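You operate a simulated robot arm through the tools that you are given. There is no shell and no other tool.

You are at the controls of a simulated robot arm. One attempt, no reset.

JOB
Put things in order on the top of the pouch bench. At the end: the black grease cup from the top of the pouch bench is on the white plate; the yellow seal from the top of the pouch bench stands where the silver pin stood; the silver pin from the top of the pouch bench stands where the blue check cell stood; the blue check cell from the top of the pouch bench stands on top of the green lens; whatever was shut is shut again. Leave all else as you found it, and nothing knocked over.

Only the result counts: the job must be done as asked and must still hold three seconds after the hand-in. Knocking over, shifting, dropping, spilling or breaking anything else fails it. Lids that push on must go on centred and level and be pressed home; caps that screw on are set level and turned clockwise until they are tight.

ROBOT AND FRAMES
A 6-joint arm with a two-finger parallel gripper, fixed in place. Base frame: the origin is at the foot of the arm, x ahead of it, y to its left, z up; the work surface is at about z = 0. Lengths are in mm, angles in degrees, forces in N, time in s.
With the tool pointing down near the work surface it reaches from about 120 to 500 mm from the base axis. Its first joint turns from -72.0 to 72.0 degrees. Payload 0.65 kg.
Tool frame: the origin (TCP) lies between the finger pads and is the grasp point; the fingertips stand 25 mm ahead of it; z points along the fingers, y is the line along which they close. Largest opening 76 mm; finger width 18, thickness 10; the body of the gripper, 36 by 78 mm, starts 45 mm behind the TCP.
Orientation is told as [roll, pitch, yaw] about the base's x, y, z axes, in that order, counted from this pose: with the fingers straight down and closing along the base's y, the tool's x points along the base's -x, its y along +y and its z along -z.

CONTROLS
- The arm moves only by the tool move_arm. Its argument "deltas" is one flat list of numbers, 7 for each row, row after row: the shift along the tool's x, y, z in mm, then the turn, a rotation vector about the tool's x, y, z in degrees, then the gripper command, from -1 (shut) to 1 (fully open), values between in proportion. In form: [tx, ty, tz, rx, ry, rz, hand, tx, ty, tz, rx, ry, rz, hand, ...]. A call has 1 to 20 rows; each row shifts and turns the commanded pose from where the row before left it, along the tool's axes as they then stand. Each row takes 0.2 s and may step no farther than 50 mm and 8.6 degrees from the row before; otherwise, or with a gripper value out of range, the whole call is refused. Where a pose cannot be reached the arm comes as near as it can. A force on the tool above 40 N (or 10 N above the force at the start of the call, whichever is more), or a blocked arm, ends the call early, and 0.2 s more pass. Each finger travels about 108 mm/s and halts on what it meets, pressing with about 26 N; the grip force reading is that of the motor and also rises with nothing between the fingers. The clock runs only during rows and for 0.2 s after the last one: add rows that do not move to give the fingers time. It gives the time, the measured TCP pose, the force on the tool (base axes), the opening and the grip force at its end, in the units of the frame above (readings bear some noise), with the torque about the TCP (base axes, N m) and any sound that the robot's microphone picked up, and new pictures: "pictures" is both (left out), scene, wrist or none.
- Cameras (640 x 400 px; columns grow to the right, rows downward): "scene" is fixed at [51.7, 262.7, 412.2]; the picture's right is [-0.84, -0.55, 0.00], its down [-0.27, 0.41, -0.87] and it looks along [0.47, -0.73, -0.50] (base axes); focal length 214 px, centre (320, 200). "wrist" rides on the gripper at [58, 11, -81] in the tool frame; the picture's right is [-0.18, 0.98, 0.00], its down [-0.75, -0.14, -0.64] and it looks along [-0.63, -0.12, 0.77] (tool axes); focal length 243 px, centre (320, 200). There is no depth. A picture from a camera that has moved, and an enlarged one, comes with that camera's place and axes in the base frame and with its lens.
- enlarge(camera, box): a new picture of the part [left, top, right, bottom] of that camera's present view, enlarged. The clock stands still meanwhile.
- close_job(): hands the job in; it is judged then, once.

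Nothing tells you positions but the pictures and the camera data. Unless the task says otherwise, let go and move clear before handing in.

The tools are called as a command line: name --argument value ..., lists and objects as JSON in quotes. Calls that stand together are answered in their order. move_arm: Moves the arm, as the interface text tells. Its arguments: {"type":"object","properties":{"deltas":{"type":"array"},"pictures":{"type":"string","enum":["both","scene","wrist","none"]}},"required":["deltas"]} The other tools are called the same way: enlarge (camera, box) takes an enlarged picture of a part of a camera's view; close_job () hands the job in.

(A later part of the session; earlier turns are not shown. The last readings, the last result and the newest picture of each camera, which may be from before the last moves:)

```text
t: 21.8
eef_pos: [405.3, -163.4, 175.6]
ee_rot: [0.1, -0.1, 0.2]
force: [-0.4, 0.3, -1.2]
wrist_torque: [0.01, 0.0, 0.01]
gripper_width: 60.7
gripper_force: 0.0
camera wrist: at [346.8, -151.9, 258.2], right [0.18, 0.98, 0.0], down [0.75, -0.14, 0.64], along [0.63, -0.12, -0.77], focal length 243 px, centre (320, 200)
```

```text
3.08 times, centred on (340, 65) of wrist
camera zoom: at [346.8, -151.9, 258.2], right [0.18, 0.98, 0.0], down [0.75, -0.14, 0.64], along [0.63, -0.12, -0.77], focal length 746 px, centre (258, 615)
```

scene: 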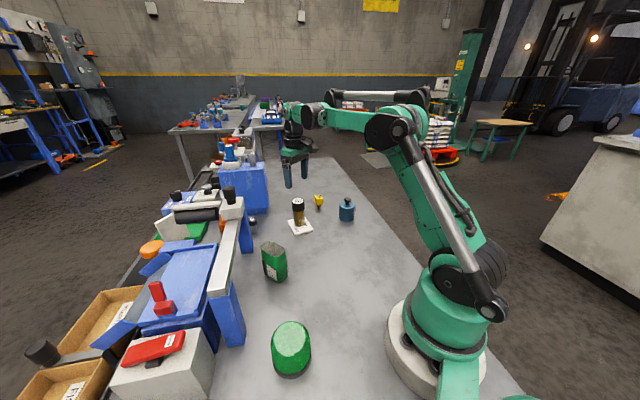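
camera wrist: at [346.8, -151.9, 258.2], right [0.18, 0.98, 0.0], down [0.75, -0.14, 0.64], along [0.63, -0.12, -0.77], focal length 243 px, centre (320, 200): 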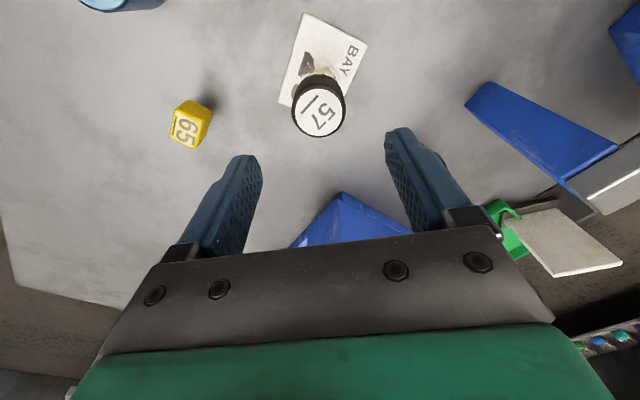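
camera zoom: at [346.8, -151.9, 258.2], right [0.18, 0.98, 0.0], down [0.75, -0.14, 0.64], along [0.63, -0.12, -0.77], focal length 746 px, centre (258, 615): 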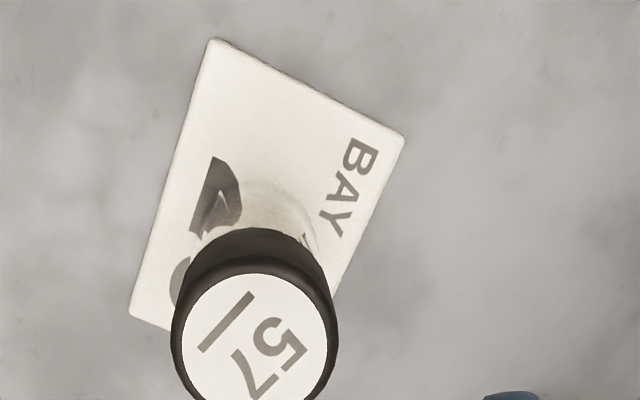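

The cup stands upright on the plate. Next is the blue check cell: I'll hover over it near [298, -283] to measure it precisely.

move_arm --deltas '[27, -30, 0, 0, 0, 0, 1, 27, -30, 0, 0, 0, 0, 1, 27, -30, 0, 0, 0, 0, 1, 26, -30, 0, 0, 0, 0, 1, 0, 0, 0, 0, 0, 0, 1]' --pictures "both"

enlarge --camera "wrist" --box '[220, 0, 420, 130]'

enlarge --camera "scene" --box '[320, 180, 380, 230]'

```text
t: 23.0
eef_pos: [298.5, -283.9, 177.3]
ee_rot: [0.0, -0.1, 0.2]
force: [-0.9, -0.6, 0.2]
wrist_torque: [-0.01, 0.02, -0.01]
gripper_width: 76.0
gripper_force: 0.1
camera wrist: at [240.2, -273.8, 257.9], right [0.18, 0.98, 0.0], down [0.75, -0.14, 0.64], along [0.63, -0.12, -0.77], focal length 243 px, centre (320, 200)
```

scene: 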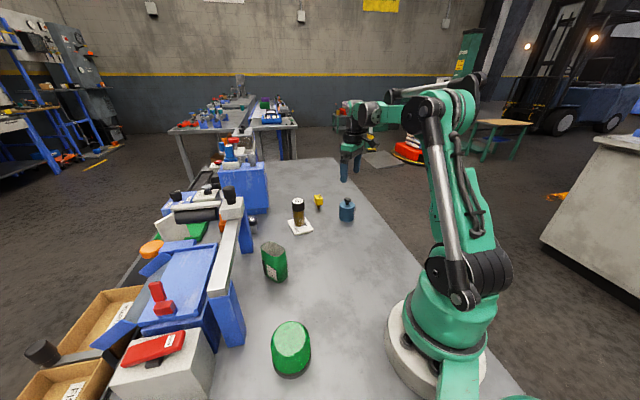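
wrist: 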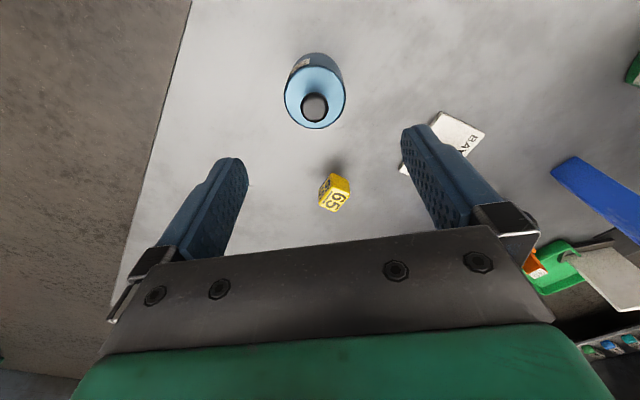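

```text
3.08 times, centred on (320, 65) of wrist
camera zoom: at [240.2, -273.8, 257.9], right [0.18, 0.98, 0.0], down [0.75, -0.14, 0.64], along [0.63, -0.12, -0.77], focal length 746 px, centre (320, 615)
```

zoom: 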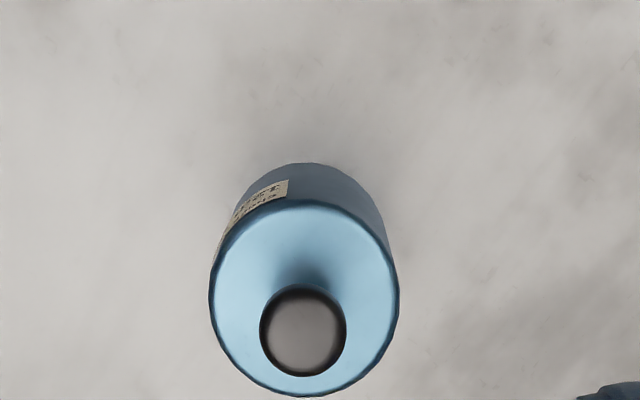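

```text
8.00 times, centred on (350, 205) of scene
camera zoom: at [51.7, 262.7, 412.2], right [-0.84, -0.55, 0.0], down [-0.27, 0.41, -0.87], along [0.47, -0.73, -0.5], focal length 1716 px, centre (80, 160)
```

zoom: 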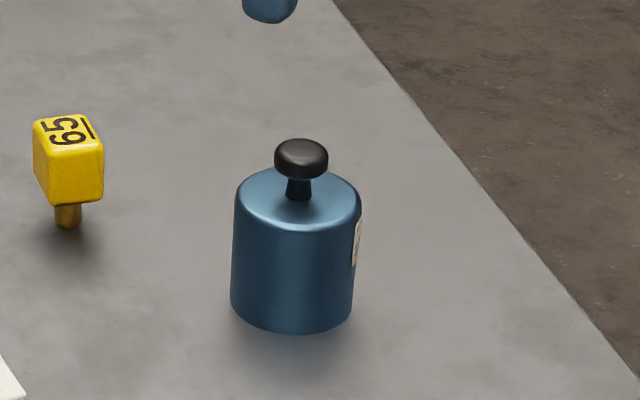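

The check cell centre computes to about [302.5, -290], body diameter ~52 mm. I'll shift over it and descend partway to verify the alignment.

move_arm --deltas '[-4, -6.2, 40, 0, 0, 0, 1, 0, 0, 37, 0, 0, 0, 1, 0, 0, 0, 0, 0, 0, 1]' --pictures "both"

enlarge --camera "wrist" --box '[180, 40, 460, 240]'

enlarge --camera "scene" --box '[310, 160, 390, 230]'

```text
t: 23.8
eef_pos: [302.7, -289.7, 99.9]
ee_rot: [0.0, 0.0, 0.1]
force: [0.8, -0.3, 0.1]
wrist_torque: [-0.01, -0.01, 0.03]
gripper_width: 76.0
gripper_force: 0.0
camera wrist: at [244.2, -279.3, 181.3], right [0.18, 0.98, 0.0], down [0.75, -0.14, 0.64], along [0.63, -0.12, -0.77], focal length 243 px, centre (320, 200)
```

scene: 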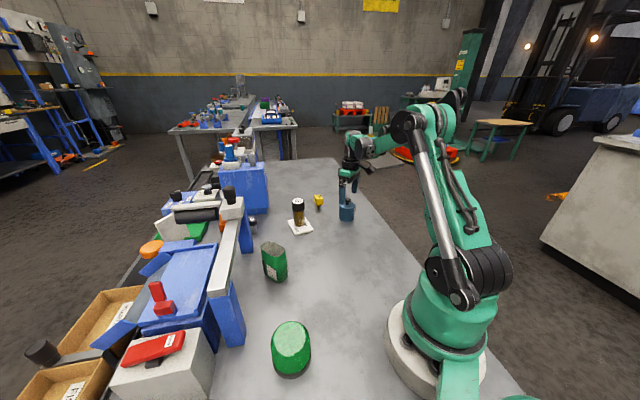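
wrist: 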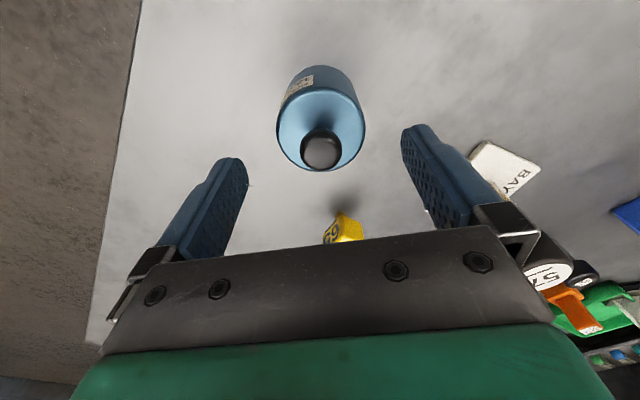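

```text
2.00 times, centred on (320, 140) of wrist
camera zoom: at [244.2, -279.3, 181.3], right [0.18, 0.98, 0.0], down [0.75, -0.14, 0.64], along [0.63, -0.12, -0.77], focal length 485 px, centre (320, 320)
```

zoom: 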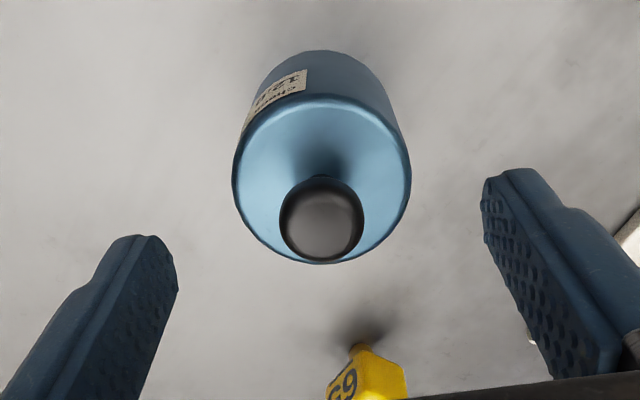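

```text
5.71 times, centred on (350, 195) of scene
camera zoom: at [51.7, 262.7, 412.2], right [-0.84, -0.55, 0.0], down [-0.27, 0.41, -0.87], along [0.47, -0.73, -0.5], focal length 1226 px, centre (149, 229)
```

zoom: 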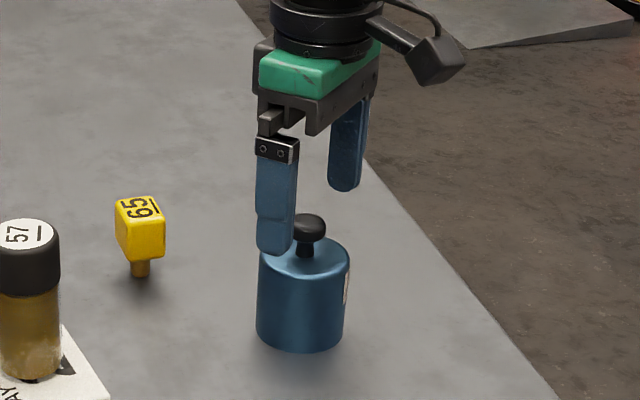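

Alignment is good (cell at about [303, -290]). I'll descend around the body and close.

move_arm --deltas '[-0.5, 0, 35, 0, 0, 0, 1, 0, 0, 32, 0, 0, 0, 1, 0, 0, 0, 0, 0, 0, 1, 0, 0, 0, 0, 0, 0, 0.6, 0, 0, 0, 0, 0, 0, 0.3, 0, 0, 0, 0, 0, 0, 0.1, 0, 0, 0, 0, 0, 0, 0.1]' --pictures "both"

```text
t: 25.4
eef_pos: [301.8, -288.8, 33.3]
ee_rot: [0.0, 0.0, 0.2]
force: [-0.2, -0.4, -0.4]
wrist_torque: [0.01, 0.02, -0.04]
gripper_width: 50.7
gripper_force: 25.8
camera wrist: at [244.7, -279.2, 114.3], right [0.18, 0.98, 0.0], down [0.75, -0.14, 0.64], along [0.63, -0.12, -0.77], focal length 243 px, centre (320, 200)
```

scene: 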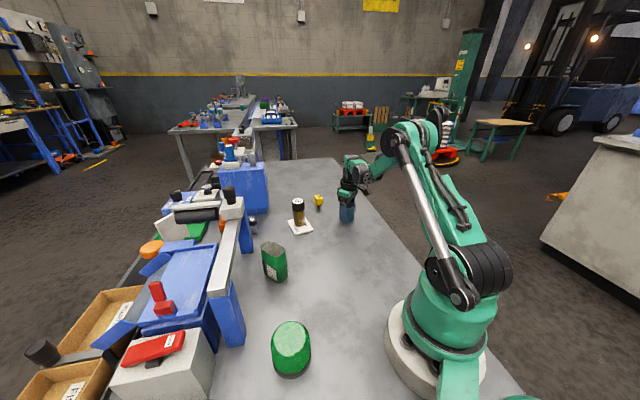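
wrist: 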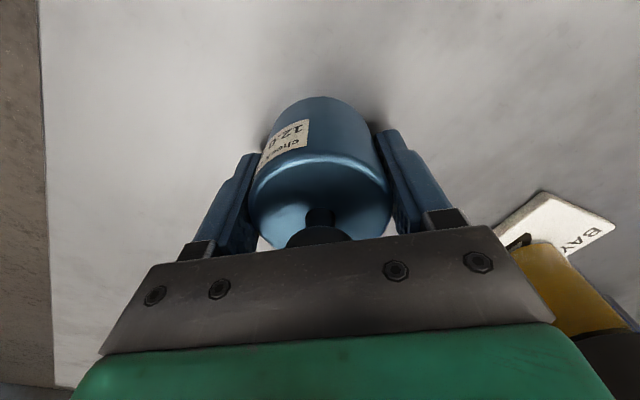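

The cell is gripped (50.7 mm) at about [303, -289.7] – I'll remember that spot for the pin. Now lift high and carry it toward the green lens near [188, 133].

move_arm --deltas '[0, 0, -6, 0, 0, 0, 0.1, 0, 0, -40, 0, 0, 0, 0.1, 0, 0, -47, 0, 0, 0, 0.1, 9, 42, -30, 0, 0, 0, 0.1, 9, 42, -30, 0, 0, 0, 0.1, 10, 42, -30, 0, 0, 0, 0.1, 10, 42, -30, 0, 0, 0, 0.1, 10, 42, -20, 0, 0, 0, 0.1, 10, 42, -20, 0, 0, 0, 0.1, 10, 42, -10, 0, 0, 0, 0.1, 10, 42, 0, 0, 0, 0, 0.1, 10, 44, 0, 0, 0, 0, 0.1, 10, 43, 0, 0, 0, 0, 0.1, 0, 0, 0, 0, 0, 0, 0.1, 0, 0, 0, 0, 0, 0, 0.1]' --pictures "both"

enlarge --camera "wrist" --box '[240, 0, 400, 120]'

enlarge --camera "scene" --box '[240, 290, 360, 400]'

```text
refused: row 4 steps farther than a row can; nothing moved
```

```text
3.33 times, centred on (320, 60) of wrist
camera zoom: at [244.7, -279.2, 114.3], right [0.18, 0.98, 0.0], down [0.75, -0.14, 0.64], along [0.63, -0.12, -0.77], focal length 809 px, centre (320, 667)
```

zoom: 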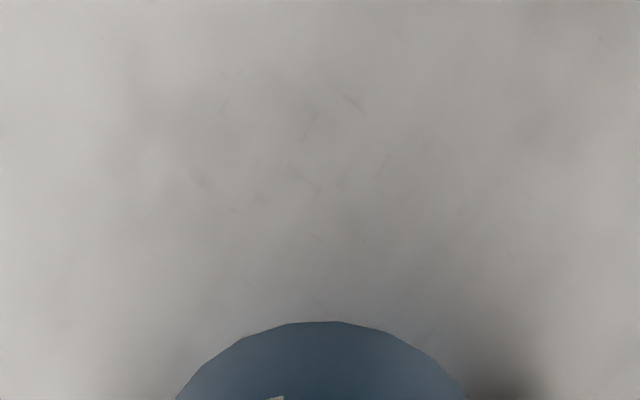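

```text
3.64 times, centred on (300, 345) of scene
camera zoom: at [51.7, 262.7, 412.3], right [-0.84, -0.55, 0.0], down [-0.27, 0.41, -0.87], along [0.47, -0.73, -0.5], focal length 780 px, centre (393, -327)
```

zoom: 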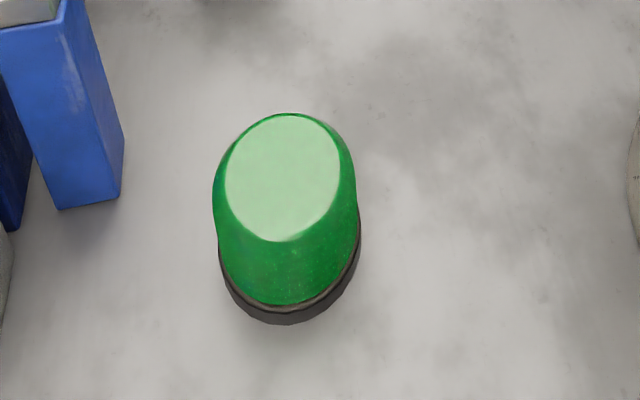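

The lens has a flat glossy top. One row was too long, so I repeat with shorter steps.

move_arm --deltas '[0, 0, -6, 0, 0, 0, 0.1, 0, 0, -40, 0, 0, 0, 0.1, 0, 0, -45, 0, 0, 0, 0.1, 0, 0, -45, 0, 0, 0, 0.1, 9, 38, -20, 0, 0, 0, 0.1, 9, 38, -20, 0, 0, 0, 0.1, 9, 38, -20, 0, 0, 0, 0.1, 9, 38, -20, 0, 0, 0, 0.1, 9, 38, -20, 0, 0, 0, 0.1, 9, 38, -20, 0, 0, 0, 0.1, 9, 38, -10, 0, 0, 0, 0.1, 9, 38, 0, 0, 0, 0, 0.1, 9, 38, 0, 0, 0, 0, 0.1, 9, 38, 0, 0, 0, 0, 0.1, 8, 42, 0, 0, 0, 0, 0.1, 0, 0, 0, 0, 0, 0, 0.1, 0, 0, 0, 0, 0, 0, 0.1]' --pictures "both"

enlarge --camera "wrist" --box '[240, 0, 400, 120]'

enlarge --camera "scene" --box '[240, 200, 400, 400]'

```text
t: 29.0
eef_pos: [203.2, 132.2, 298.5]
ee_rot: [-0.1, -0.1, 0.2]
force: [0.0, -0.2, -1.4]
wrist_torque: [0.01, 0.03, -0.02]
gripper_width: 50.7
gripper_force: 26.2
camera wrist: at [144.1, 142.9, 379.1], right [0.18, 0.98, 0.0], down [0.75, -0.14, 0.64], along [0.63, -0.12, -0.77], focal length 243 px, centre (320, 200)
```

scene: 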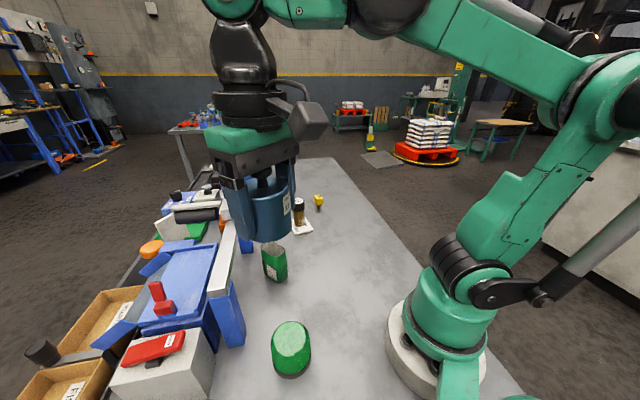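
wrist: 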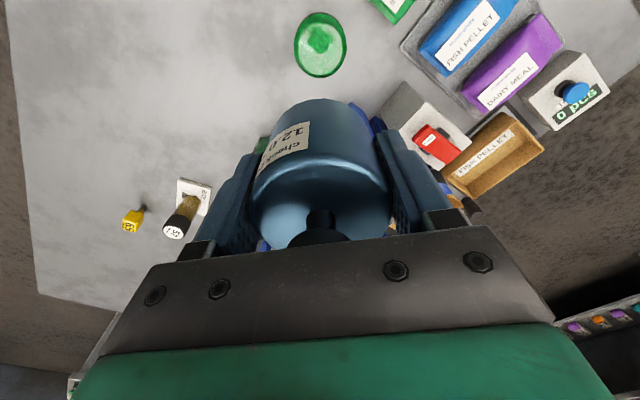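

```text
3.33 times, centred on (320, 60) of wrist
camera zoom: at [144.1, 142.9, 379.1], right [0.18, 0.98, 0.0], down [0.75, -0.14, 0.64], along [0.63, -0.12, -0.77], focal length 809 px, centre (320, 667)
```

zoom: 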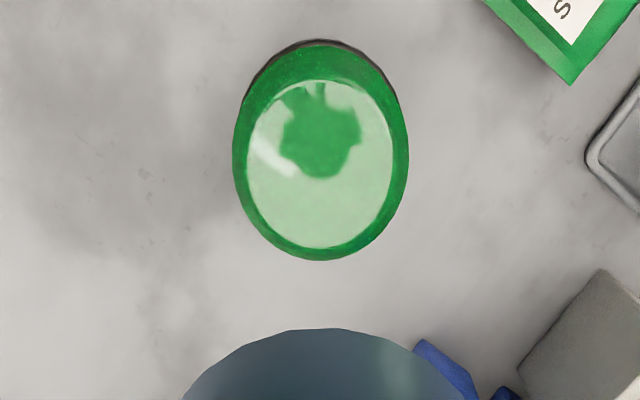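

```text
2.00 times, centred on (320, 300) of scene
camera zoom: at [51.7, 262.7, 412.2], right [-0.84, -0.55, 0.0], down [-0.27, 0.41, -0.87], along [0.47, -0.73, -0.5], focal length 429 px, centre (320, 0)
```

zoom: 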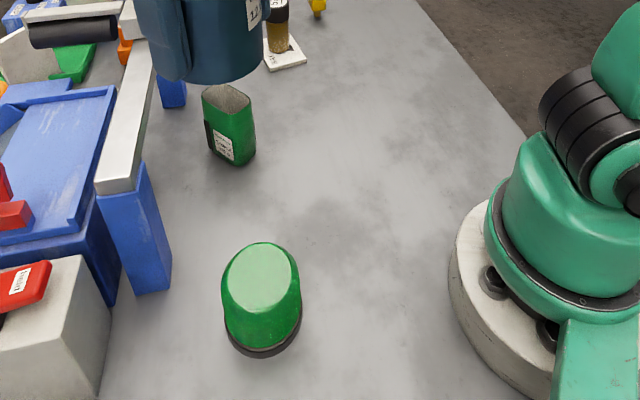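

The lens top is a flat disc ~50 mm across, centred near [189, 134.6] at about z = 60. I'll align above it and descend to just above.

move_arm --deltas '[8, 1.2, 0, 0, 0, 0, 0.1, 8, 1.2, 0, 0, 0, 0, 0.1, 0, 0, 45, 0, 0, 0, 0.1, 0, 0, 45, 0, 0, 0, 0.1, 0, 0, 45, 0, 0, 0, 0.1, 0, 0, 40, 0, 0, 0, 0.1, 0, 0, 10, 0, 0, 0, 0.1, 0, 0, 0, 0, 0, 0, 0.1]' --pictures "both"

enlarge --camera "wrist" --box '[200, 0, 440, 160]'

enlarge --camera "scene" --box '[220, 220, 380, 400]'

```text
t: 30.8
eef_pos: [187.2, 134.9, 114.5]
ee_rot: [0.0, -0.1, 0.2]
force: [-0.3, 0.1, -1.9]
wrist_torque: [0.0, 0.02, 0.0]
gripper_width: 50.7
gripper_force: 26.1
camera wrist: at [129.3, 145.4, 194.8], right [0.18, 0.98, 0.0], down [0.75, -0.14, 0.64], along [0.63, -0.12, -0.77], focal length 243 px, centre (320, 200)
```

scene: 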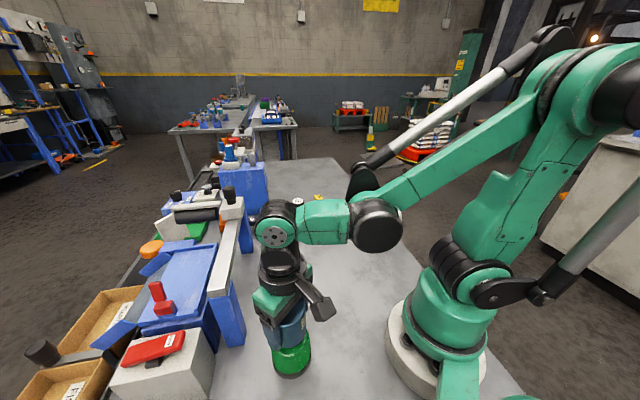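
wrist: 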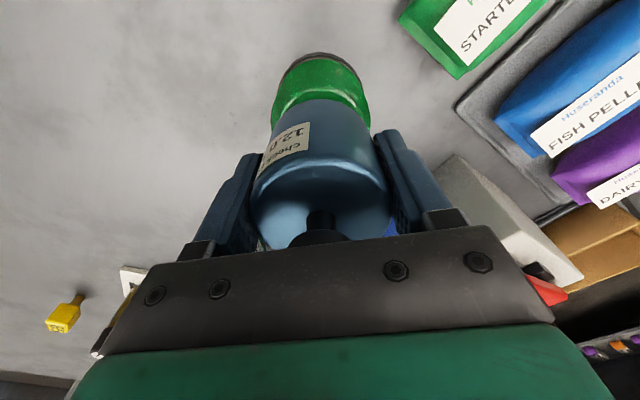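

```text
2.50 times, centred on (320, 80) of wrist
camera zoom: at [129.3, 145.4, 194.8], right [0.18, 0.98, 0.0], down [0.75, -0.14, 0.64], along [0.63, -0.12, -0.77], focal length 606 px, centre (320, 500)
```

zoom: 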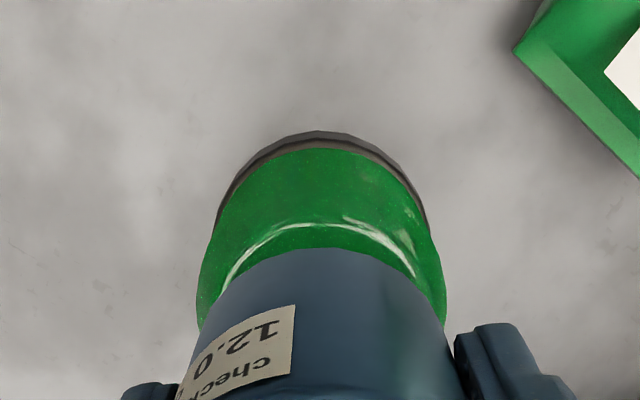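

```text
2.22 times, centred on (300, 310) of scene
camera zoom: at [51.7, 262.7, 412.2], right [-0.84, -0.55, 0.0], down [-0.27, 0.41, -0.87], along [0.47, -0.73, -0.5], focal length 477 px, centre (364, -44)
```

zoom: 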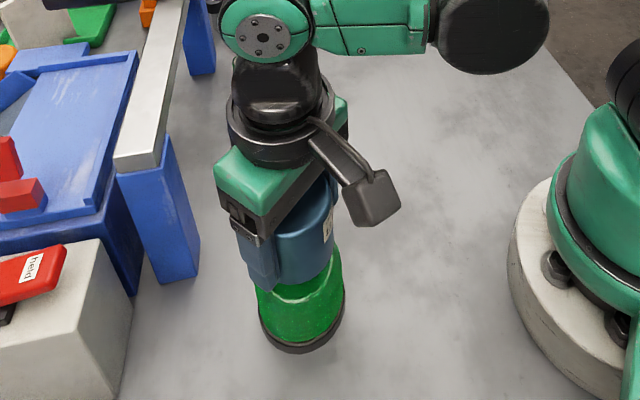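

The cell is aligned over the lens with ~20 mm to go. I'll lower most of it, then in 1 mm steps.

move_arm --deltas '[0, 0, 10, 0, 0, 0, 0.1, 0, 0, 5, 0, 0, 0, 0.1, 0, 0, 0, 0, 0, 0, 0.1]' --pictures "wrist"

enlarge --camera "wrist" --box '[200, 0, 440, 160]'

enlarge --camera "scene" --box '[240, 280, 340, 390]'

```text
t: 31.6
eef_pos: [189.0, 134.3, 98.6]
ee_rot: [0.0, -0.1, 0.2]
force: [0.2, 0.5, -2.5]
wrist_torque: [0.01, -0.01, 0.02]
gripper_width: 50.9
gripper_force: 26.0
camera wrist: at [129.5, 144.7, 179.9], right [0.18, 0.98, 0.0], down [0.75, -0.14, 0.64], along [0.63, -0.12, -0.77], focal length 243 px, centre (320, 200)
```

wrist: 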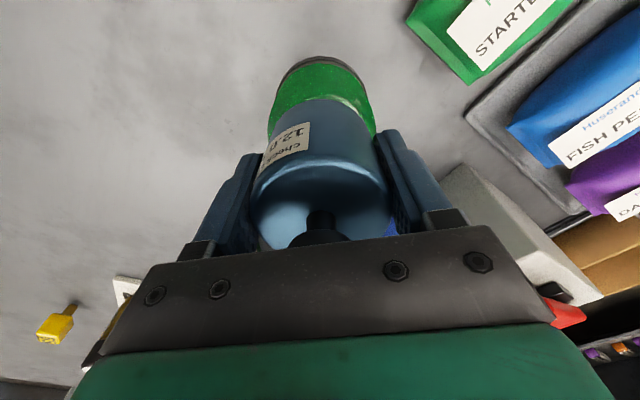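

```text
2.50 times, centred on (320, 80) of wrist
camera zoom: at [129.5, 144.7, 179.9], right [0.18, 0.98, 0.0], down [0.75, -0.14, 0.64], along [0.63, -0.12, -0.77], focal length 606 px, centre (320, 500)
```

zoom: 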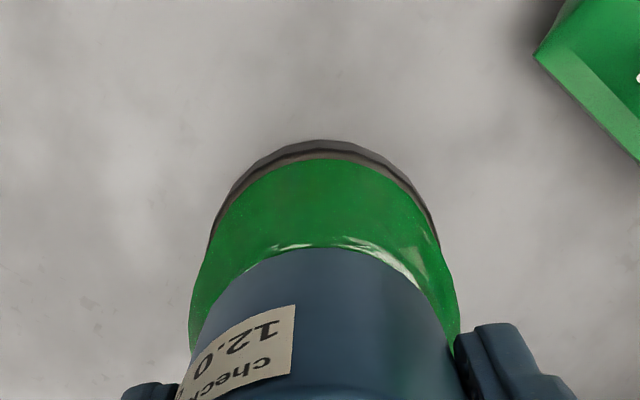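

```text
3.64 times, centred on (290, 335) of scene
camera zoom: at [51.7, 262.7, 412.2], right [-0.84, -0.55, 0.0], down [-0.27, 0.41, -0.87], along [0.47, -0.73, -0.5], focal length 780 px, centre (429, -291)
```

zoom: 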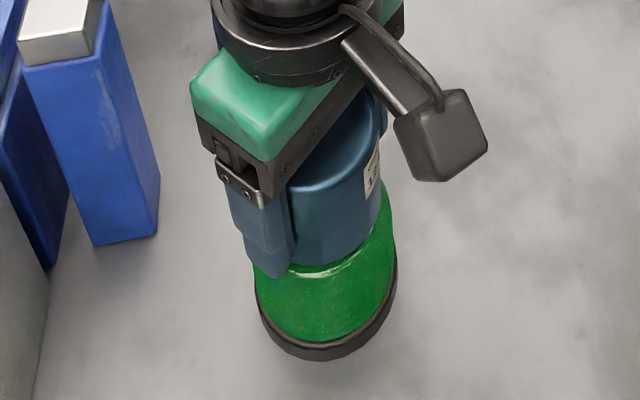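

Nearly there; step down slowly.

move_arm --deltas '[0, 0, 1, 0, 0, 0, 0.1, 0, 0, 1, 0, 0, 0, 0.1, 0, 0, 0, 0, 0, 0, 0.1]' --pictures "none"

move_arm --deltas '[0, 0, 1, 0, 0, 0, 0.1, 0, 0, 0, 0, 0, 0, 0.1]' --pictures "none"

```text
t: 32.4
eef_pos: [188.4, 133.1, 96.1]
ee_rot: [0.0, -0.1, 0.2]
force: [0.6, -0.6, -2.0]
wrist_torque: [0.0, 0.03, 0.01]
gripper_width: 50.5
gripper_force: 25.9
```

```text
t: 33.0
eef_pos: [188.0, 134.6, 94.7]
ee_rot: [0.0, -0.1, 0.2]
force: [0.2, 0.8, -1.9]
wrist_torque: [-0.02, 0.02, -0.02]
gripper_width: 50.8
gripper_force: 26.2
```

move_arm --deltas '[0, 0, 1, 0, 0, 0, 0.1, 0, 0, 0, 0, 0, 0, 0.1]' --pictures "none"

```text
t: 33.6
eef_pos: [188.7, 134.1, 94.8]
ee_rot: [0.0, -0.1, 0.2]
force: [0.5, -0.8, -1.7]
wrist_torque: [0.0, 0.0, 0.02]
gripper_width: 50.6
gripper_force: 25.8
```

move_arm --deltas '[0, 0, 0.7, 0, 0, 0, 0.1, 0, 0, 0, 0, 0, 0, 0.1]' --pictures "none"

move_arm --deltas '[0, 0, 0.7, 0, 0, 0, 0.1, 0, 0, 0, 0, 0, 0, 0.1]' --pictures "wrist"

enlarge --camera "scene" --box '[260, 300, 320, 370]'

```text
t: 34.2
eef_pos: [186.8, 134.3, 94.8]
ee_rot: [0.0, -0.1, 0.2]
force: [0.1, -0.1, -2.0]
wrist_torque: [-0.02, 0.02, -0.01]
gripper_width: 50.6
gripper_force: 26.0
```

```text
t: 34.8
eef_pos: [187.3, 132.8, 93.6]
ee_rot: [0.0, -0.1, 0.2]
force: [0.3, -0.7, -2.4]
wrist_torque: [0.0, 0.01, 0.03]
gripper_width: 50.5
gripper_force: 26.0
camera wrist: at [129.4, 144.5, 174.3], right [0.18, 0.98, 0.0], down [0.75, -0.14, 0.64], along [0.63, -0.12, -0.77], focal length 243 px, centre (320, 200)
```

wrist: 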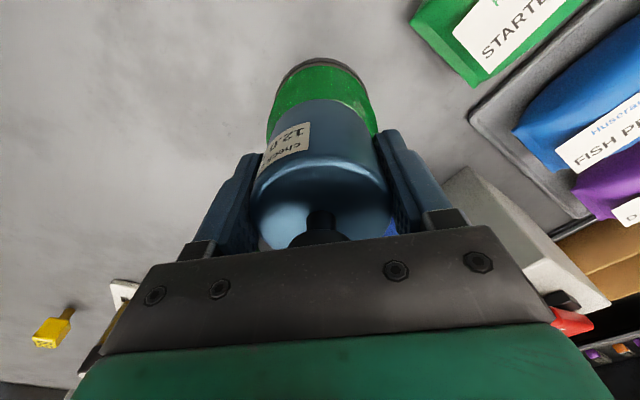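

```text
5.71 times, centred on (290, 335) of scene
camera zoom: at [51.7, 262.7, 412.2], right [-0.84, -0.55, 0.0], down [-0.27, 0.41, -0.87], along [0.47, -0.73, -0.5], focal length 1226 px, centre (491, -571)
```

zoom: 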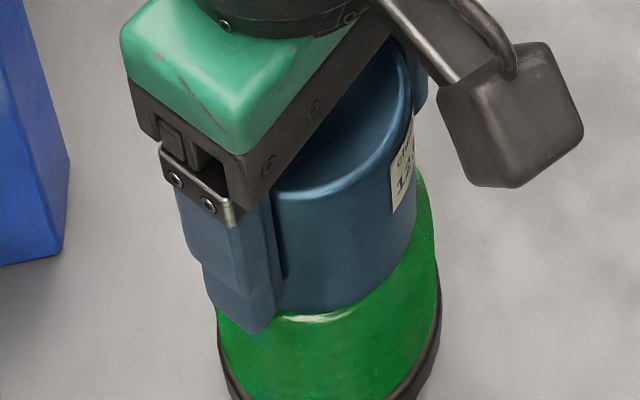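

move_arm --deltas '[0, 0, 1, 0, 0, 0, 0.1, 0, 0, 0, 0, 0, 0, 0.1]' --pictures "none"

move_arm --deltas '[0, 0, 0, 0, 0, 0, 0.1]' --pictures "none"

```text
t: 35.4
eef_pos: [187.5, 133.6, 92.2]
ee_rot: [0.1, -0.2, 0.2]
force: [0.5, 0.5, -1.7]
wrist_torque: [0.01, -0.03, 0.01]
gripper_width: 50.6
gripper_force: 26.1
```

```text
t: 35.8
eef_pos: [188.0, 132.8, 91.4]
ee_rot: [0.0, -0.2, 0.2]
force: [-0.6, -0.1, -2.1]
wrist_torque: [0.01, -0.02, -0.02]
gripper_width: 50.3
gripper_force: 26.3
```

move_arm --deltas '[0, 0, 1, 0, 0, 0, 0.1, 0, 0, 0, 0, 0, 0, 0.1]' --pictures "none"

move_arm --deltas '[0, 0, 0.7, 0, 0, 0, 0.1, 0, 0, 0, 0, 0, 0, 0.1]' --pictures "none"

```text
t: 36.4
eef_pos: [187.3, 134.2, 91.9]
ee_rot: [0.0, -0.1, 0.3]
force: [-0.3, -0.2, -1.6]
wrist_torque: [0.01, 0.04, 0.01]
gripper_width: 50.6
gripper_force: 26.1
```

```text
t: 37.0
eef_pos: [187.0, 134.4, 89.9]
ee_rot: [0.0, -0.1, 0.2]
force: [-0.6, -2.2, 23.0]
wrist_torque: [-0.07, -0.02, 0.02]
gripper_width: 50.9
gripper_force: 26.1
```

Contact with the lens top (23 N). I'll ease off, open moderately, and rise straight up.

move_arm --deltas '[0, 0, -0.8, 0, 0, 0, 0.1, 0, 0, 0, 0, 0, 0, 0.1, 0, 0, 0, 0, 0, 0, 0.45, 0, 0, 0, 0, 0, 0, 0.7, 0, 0, 0, 0, 0, 0, 0.7, 0, 0, -20, 0, 0, 0, 0.7, 0, 0, -40, 0, 0, 0, 0.7, 0, 0, -40, 0, 0, 0, 0.7, 0, 0, -40, 0, 0, 0, 0.7, 0, 0, -20, 0, 0, 0, 0.7, 0, 0, 0, 0, 0, 0, 0.7]' --pictures "both"

enlarge --camera "scene" --box '[230, 280, 350, 390]'

enlarge --camera "wrist" --box '[240, 0, 400, 130]'

```text
t: 39.4
eef_pos: [188.2, 133.6, 251.5]
ee_rot: [0.1, -0.1, 0.2]
force: [0.5, 0.4, 0.6]
wrist_torque: [0.01, 0.0, 0.02]
gripper_width: 64.6
gripper_force: 0.2
camera wrist: at [129.4, 144.9, 332.5], right [0.18, 0.98, 0.0], down [0.75, -0.14, 0.64], along [0.63, -0.12, -0.77], focal length 243 px, centre (320, 200)
```

scene: 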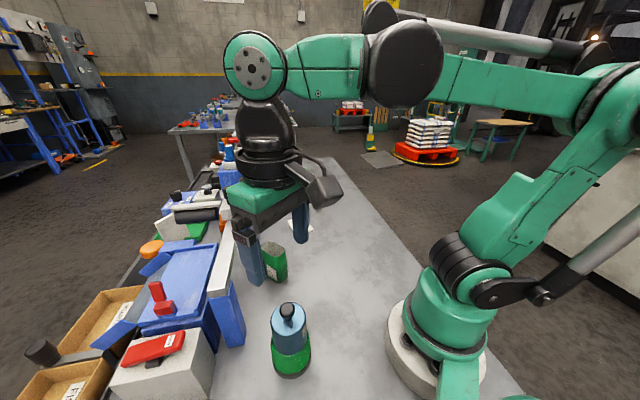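
wrist: 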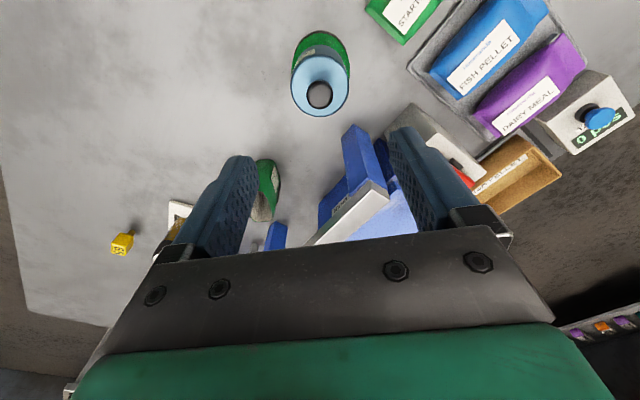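

```text
3.64 times, centred on (290, 335) of scene
camera zoom: at [51.7, 262.7, 412.2], right [-0.84, -0.55, 0.0], down [-0.27, 0.41, -0.87], along [0.47, -0.73, -0.5], focal length 780 px, centre (429, -291)
```

zoom: 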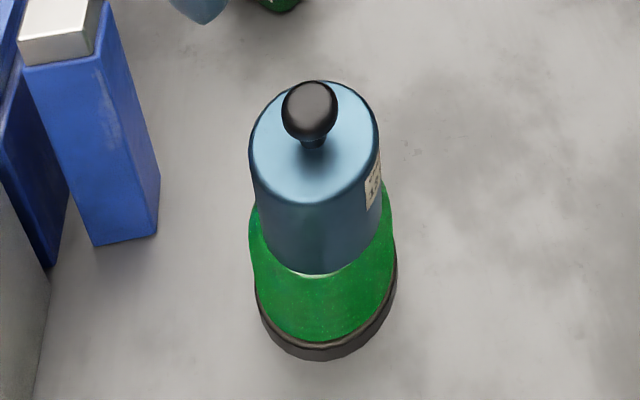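

```text
3.08 times, centred on (320, 65) of wrist
camera zoom: at [129.4, 144.9, 332.5], right [0.18, 0.98, 0.0], down [0.75, -0.14, 0.64], along [0.63, -0.12, -0.77], focal length 746 px, centre (320, 615)
```

zoom: 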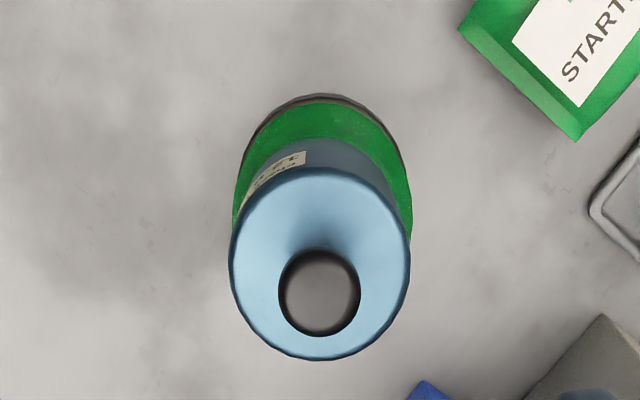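

The check cell stands centred on the lens. Next, the silver pin near [498, -62]; I'll fly high to a hover short of it to measure it and its surroundings.

move_arm --deltas '[-34, -28, 0, 0, 0, 0, 1, -34, -28, 0, 0, 0, 0, 1, -34, -28, 0, 0, 0, 0, 1, -34, -28, 0, 0, 0, 0, 1, -34, -28, 0, 0, 0, 0, 1, -34, -28, 0, 0, 0, 0, 1, -36, -28, 0, 0, 0, 0, 1, 0, 0, 0, 0, 0, 0, 1]' --pictures "both"

enlarge --camera "wrist" --box '[240, 60, 440, 240]'

enlarge --camera "scene" --box '[220, 160, 320, 250]'

```text
t: 41.2
eef_pos: [428.1, -61.5, 251.9]
ee_rot: [0.1, -0.2, 0.1]
force: [-0.5, -0.1, -0.4]
wrist_torque: [0.02, 0.0, 0.0]
gripper_width: 76.1
gripper_force: 0.0
camera wrist: at [368.9, -50.3, 332.9], right [0.18, 0.98, 0.0], down [0.75, -0.14, 0.64], along [0.63, -0.12, -0.77], focal length 243 px, centre (320, 200)
```

scene: 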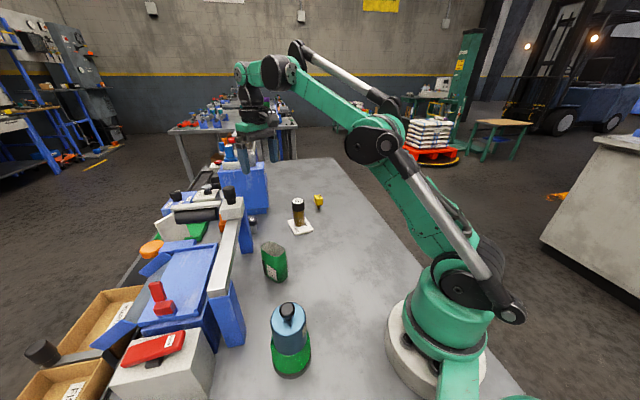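
wrist: 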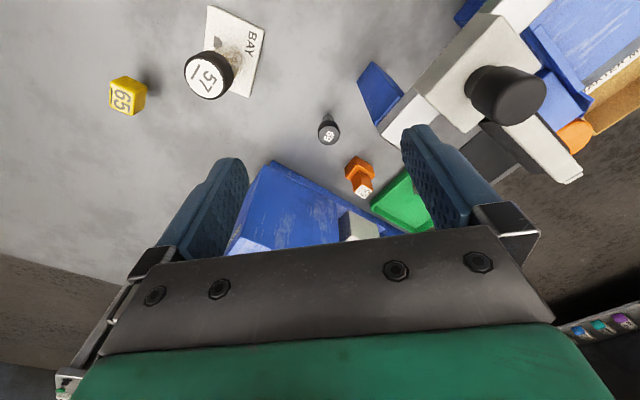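

```text
2.22 times, centred on (340, 150) of wrist
camera zoom: at [368.9, -50.3, 332.9], right [0.18, 0.98, 0.0], down [0.75, -0.14, 0.64], along [0.63, -0.12, -0.77], focal length 539 px, centre (276, 311)
```

zoom: 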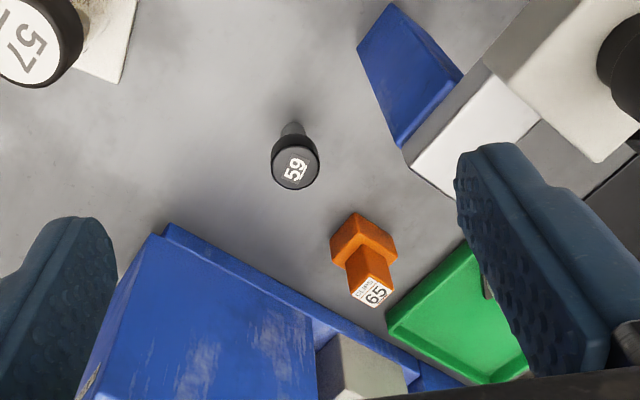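

```text
4.44 times, centred on (270, 205) of scene
camera zoom: at [51.7, 262.7, 412.2], right [-0.84, -0.55, 0.0], down [-0.27, 0.41, -0.87], along [0.47, -0.73, -0.5], focal length 953 px, centre (542, 178)
```

zoom: 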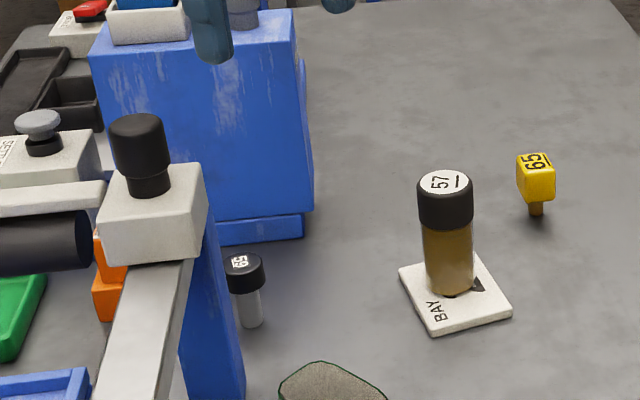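

The pin is at about [500, -63], with the flattener beam's corner ~60 mm to its left and the blue machine ~95 mm behind. I'll turn yaw +10° for clearance, narrow the opening, and hover above it.

move_arm --deltas '[0, 0, 0, 0, 0, -5, 0.5, 0, 0, 0, 0, 0, -5, 0.5, -30, 3, 20, 0, 0, 0, 0.5, -38, 6, 30, 0, 0, 0, 0.5, 0, 0, 30, 0, 0, 0, 0.5, 0, 0, 0, 0, 0, 0, 0.5, 0, 0, 0, 0, 0, 0, 0.5]' --pictures "both"

enlarge --camera "wrist" --box '[220, 0, 440, 160]'

enlarge --camera "scene" --box '[200, 130, 320, 250]'

```text
t: 42.4
eef_pos: [467.0, -36.9, 176.8]
ee_rot: [0.5, -0.4, 10.2]
force: [4.4, -2.9, 35.5]
wrist_torque: [0.92, 0.37, 0.01]
gripper_width: 53.9
gripper_force: 0.1
out of reach, approached as far as the arm can: row 3, 4
stopped in row 5: the force on the tool passed its limit at 167 N (the readings are from after the stop); the commanded pose is now the measured one
camera wrist: at [408.8, -36.1, 257.7], right [0.01, 1.0, 0.01], down [0.76, -0.01, 0.65], along [0.65, 0.0, -0.76], focal length 243 px, centre (320, 200)
```

scene: 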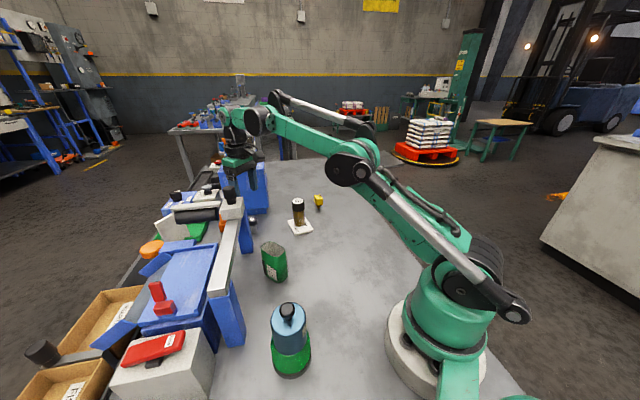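
wrist: 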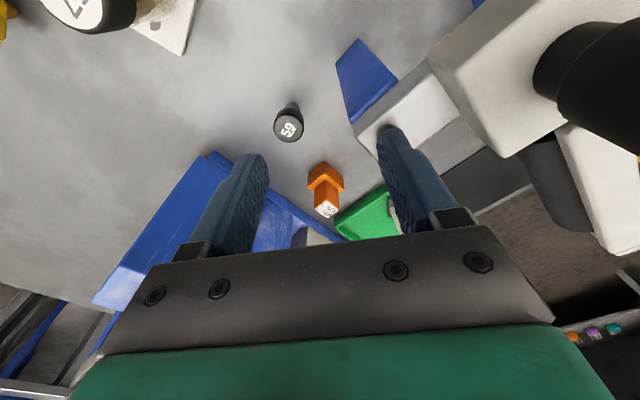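

```text
2.50 times, centred on (330, 80) of wrist
camera zoom: at [408.8, -36.1, 257.7], right [0.01, 1.0, 0.01], down [0.76, -0.01, 0.65], along [0.65, 0.0, -0.76], focal length 606 px, centre (295, 500)
```

zoom: 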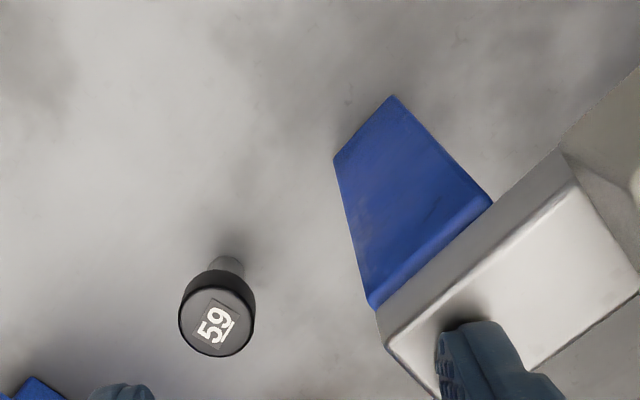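

```text
3.33 times, centred on (260, 190) of scene
camera zoom: at [51.6, 262.7, 412.3], right [-0.84, -0.55, 0.0], down [-0.27, 0.41, -0.87], along [0.47, -0.73, -0.49], focal length 715 px, centre (520, 233)
```

zoom: 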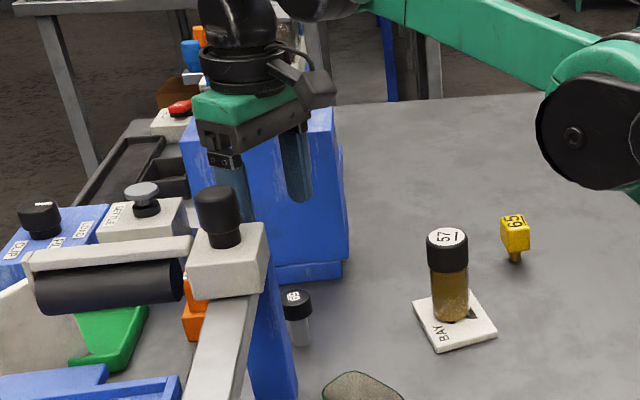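

I moved the wrong way in y, and a finger pressed on top of the flattener's beam. I'll lift straight up at once and check that nothing moved.

move_arm --deltas '[0, 0, -10, 0, 0, 0, 0.5, 0, 0, -30, 0, 0, 0, 0.5, 15, -10, -10, 0, 0, 0, 0.5, 15, -15, 0, 0, 0, 0, 0.5, 0, 0, 0, 0, 0, 0, 0.5]' --pictures "both"

enlarge --camera "scene" --box '[120, 160, 280, 340]'

enlarge --camera "wrist" --box '[220, 0, 640, 250]'

```text
t: 43.6
eef_pos: [425.9, -64.6, 215.9]
ee_rot: [0.3, -0.4, 10.2]
force: [-0.4, -1.0, 0.3]
wrist_torque: [0.01, -0.02, -0.01]
gripper_width: 57.1
gripper_force: 0.1
out of reach, approached as far as the arm can: row 2
camera wrist: at [365.9, -65.4, 297.8], right [0.01, 1.0, 0.01], down [0.76, -0.01, 0.65], along [0.65, 0.0, -0.76], focal length 243 px, centre (320, 200)
```

scene: 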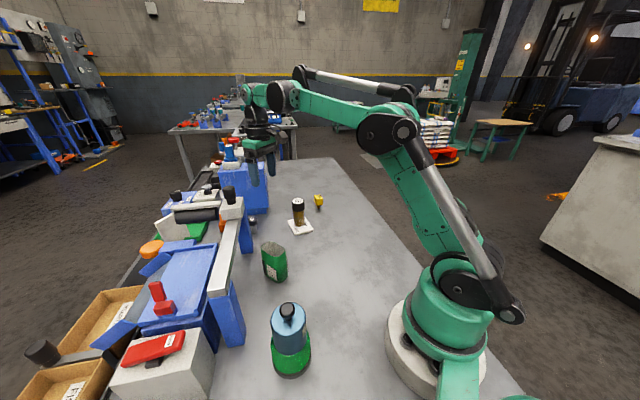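
wrist: 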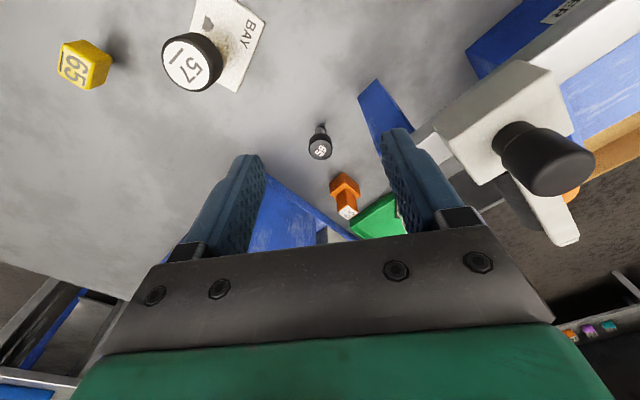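

```text
2.22 times, centred on (200, 250) of scene
camera zoom: at [51.7, 262.7, 412.2], right [-0.84, -0.55, 0.0], down [-0.27, 0.41, -0.87], along [0.47, -0.73, -0.5], focal length 477 px, centre (587, 89)
```

zoom: 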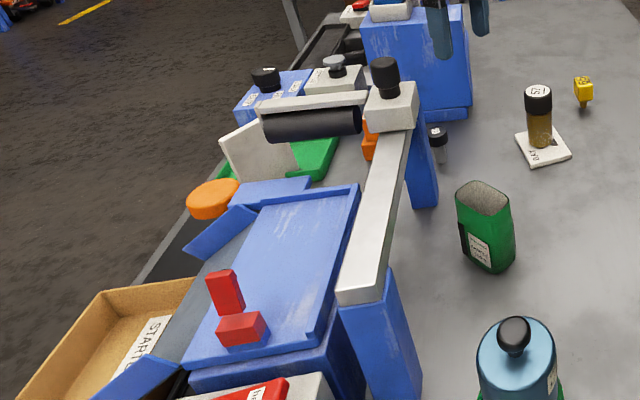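

```text
1.52 times, centred on (430, 125) of wrist
camera zoom: at [365.9, -65.4, 297.8], right [0.01, 1.0, 0.01], down [0.76, -0.01, 0.65], along [0.65, 0.0, -0.76], focal length 370 px, centre (152, 314)
```

zoom: 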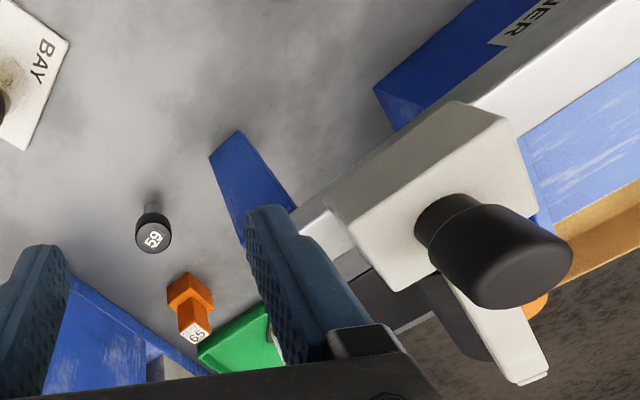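

Nothing seems displaced. At this height the reach is shorter, so I'll come in low: set yaw 20°, descend at about [435, -87] (clear of beam and cup), then advance with the fingers straddling the pin.

move_arm --deltas '[0, 0, 0, 0.22, 0.45, -4.9, 0.5, 0, 0, 0, 0, 0, -4.9, 0.5, -0.5, -24.4, 0, 0, 0, 0, 0.5, 0, 0, 40, 0, 0, 0, 0.5, 0, 0, 40, 0, 0, 0, 0.5, 0, 0, 0, 0, 0, 0, 0.5]' --pictures "both"

enlarge --camera "wrist" --box '[200, 0, 520, 240]'

enlarge --camera "scene" --box '[200, 130, 340, 250]'

```text
t: 45.0
eef_pos: [434.8, -86.0, 137.8]
ee_rot: [0.0, 0.0, 19.9]
force: [-0.1, 0.0, 0.5]
wrist_torque: [0.04, -0.01, 0.01]
gripper_width: 56.9
gripper_force: 0.1
camera wrist: at [376.3, -96.9, 218.9], right [-0.16, 0.99, 0.0], down [0.76, 0.12, 0.64], along [0.63, 0.11, -0.77], focal length 243 px, centre (320, 200)
```

scene: 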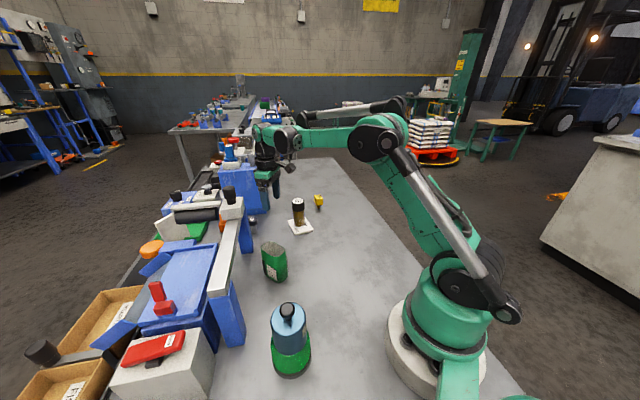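
wrist: 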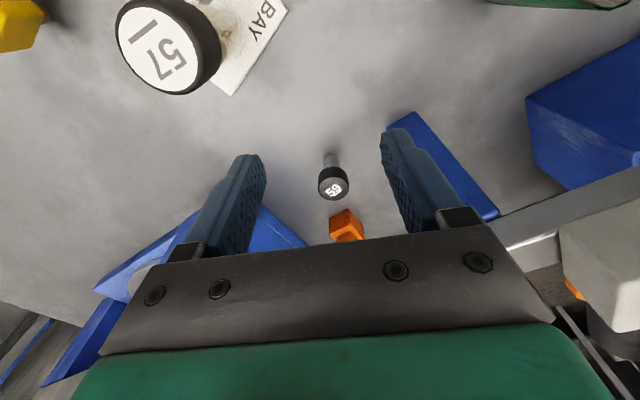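

```text
1.67 times, centred on (360, 120) of wrist
camera zoom: at [376.3, -96.9, 218.9], right [-0.16, 0.99, 0.0], down [0.76, 0.12, 0.64], along [0.63, 0.11, -0.77], focal length 404 px, centre (253, 333)
```

zoom: 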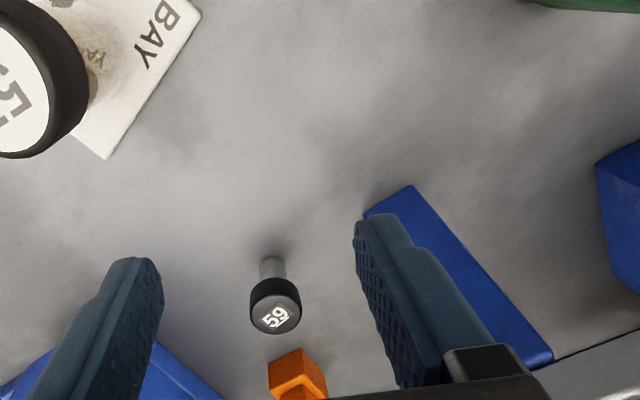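

```text
3.33 times, centred on (270, 190) of scene
camera zoom: at [51.7, 262.7, 412.2], right [-0.84, -0.55, 0.0], down [-0.27, 0.41, -0.87], along [0.47, -0.73, -0.5], focal length 715 px, centre (487, 233)
```

zoom: 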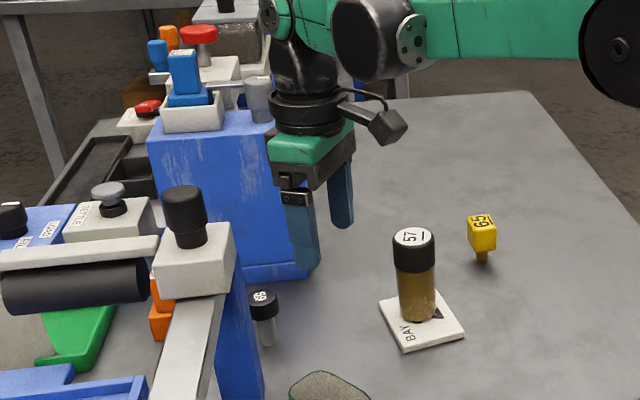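

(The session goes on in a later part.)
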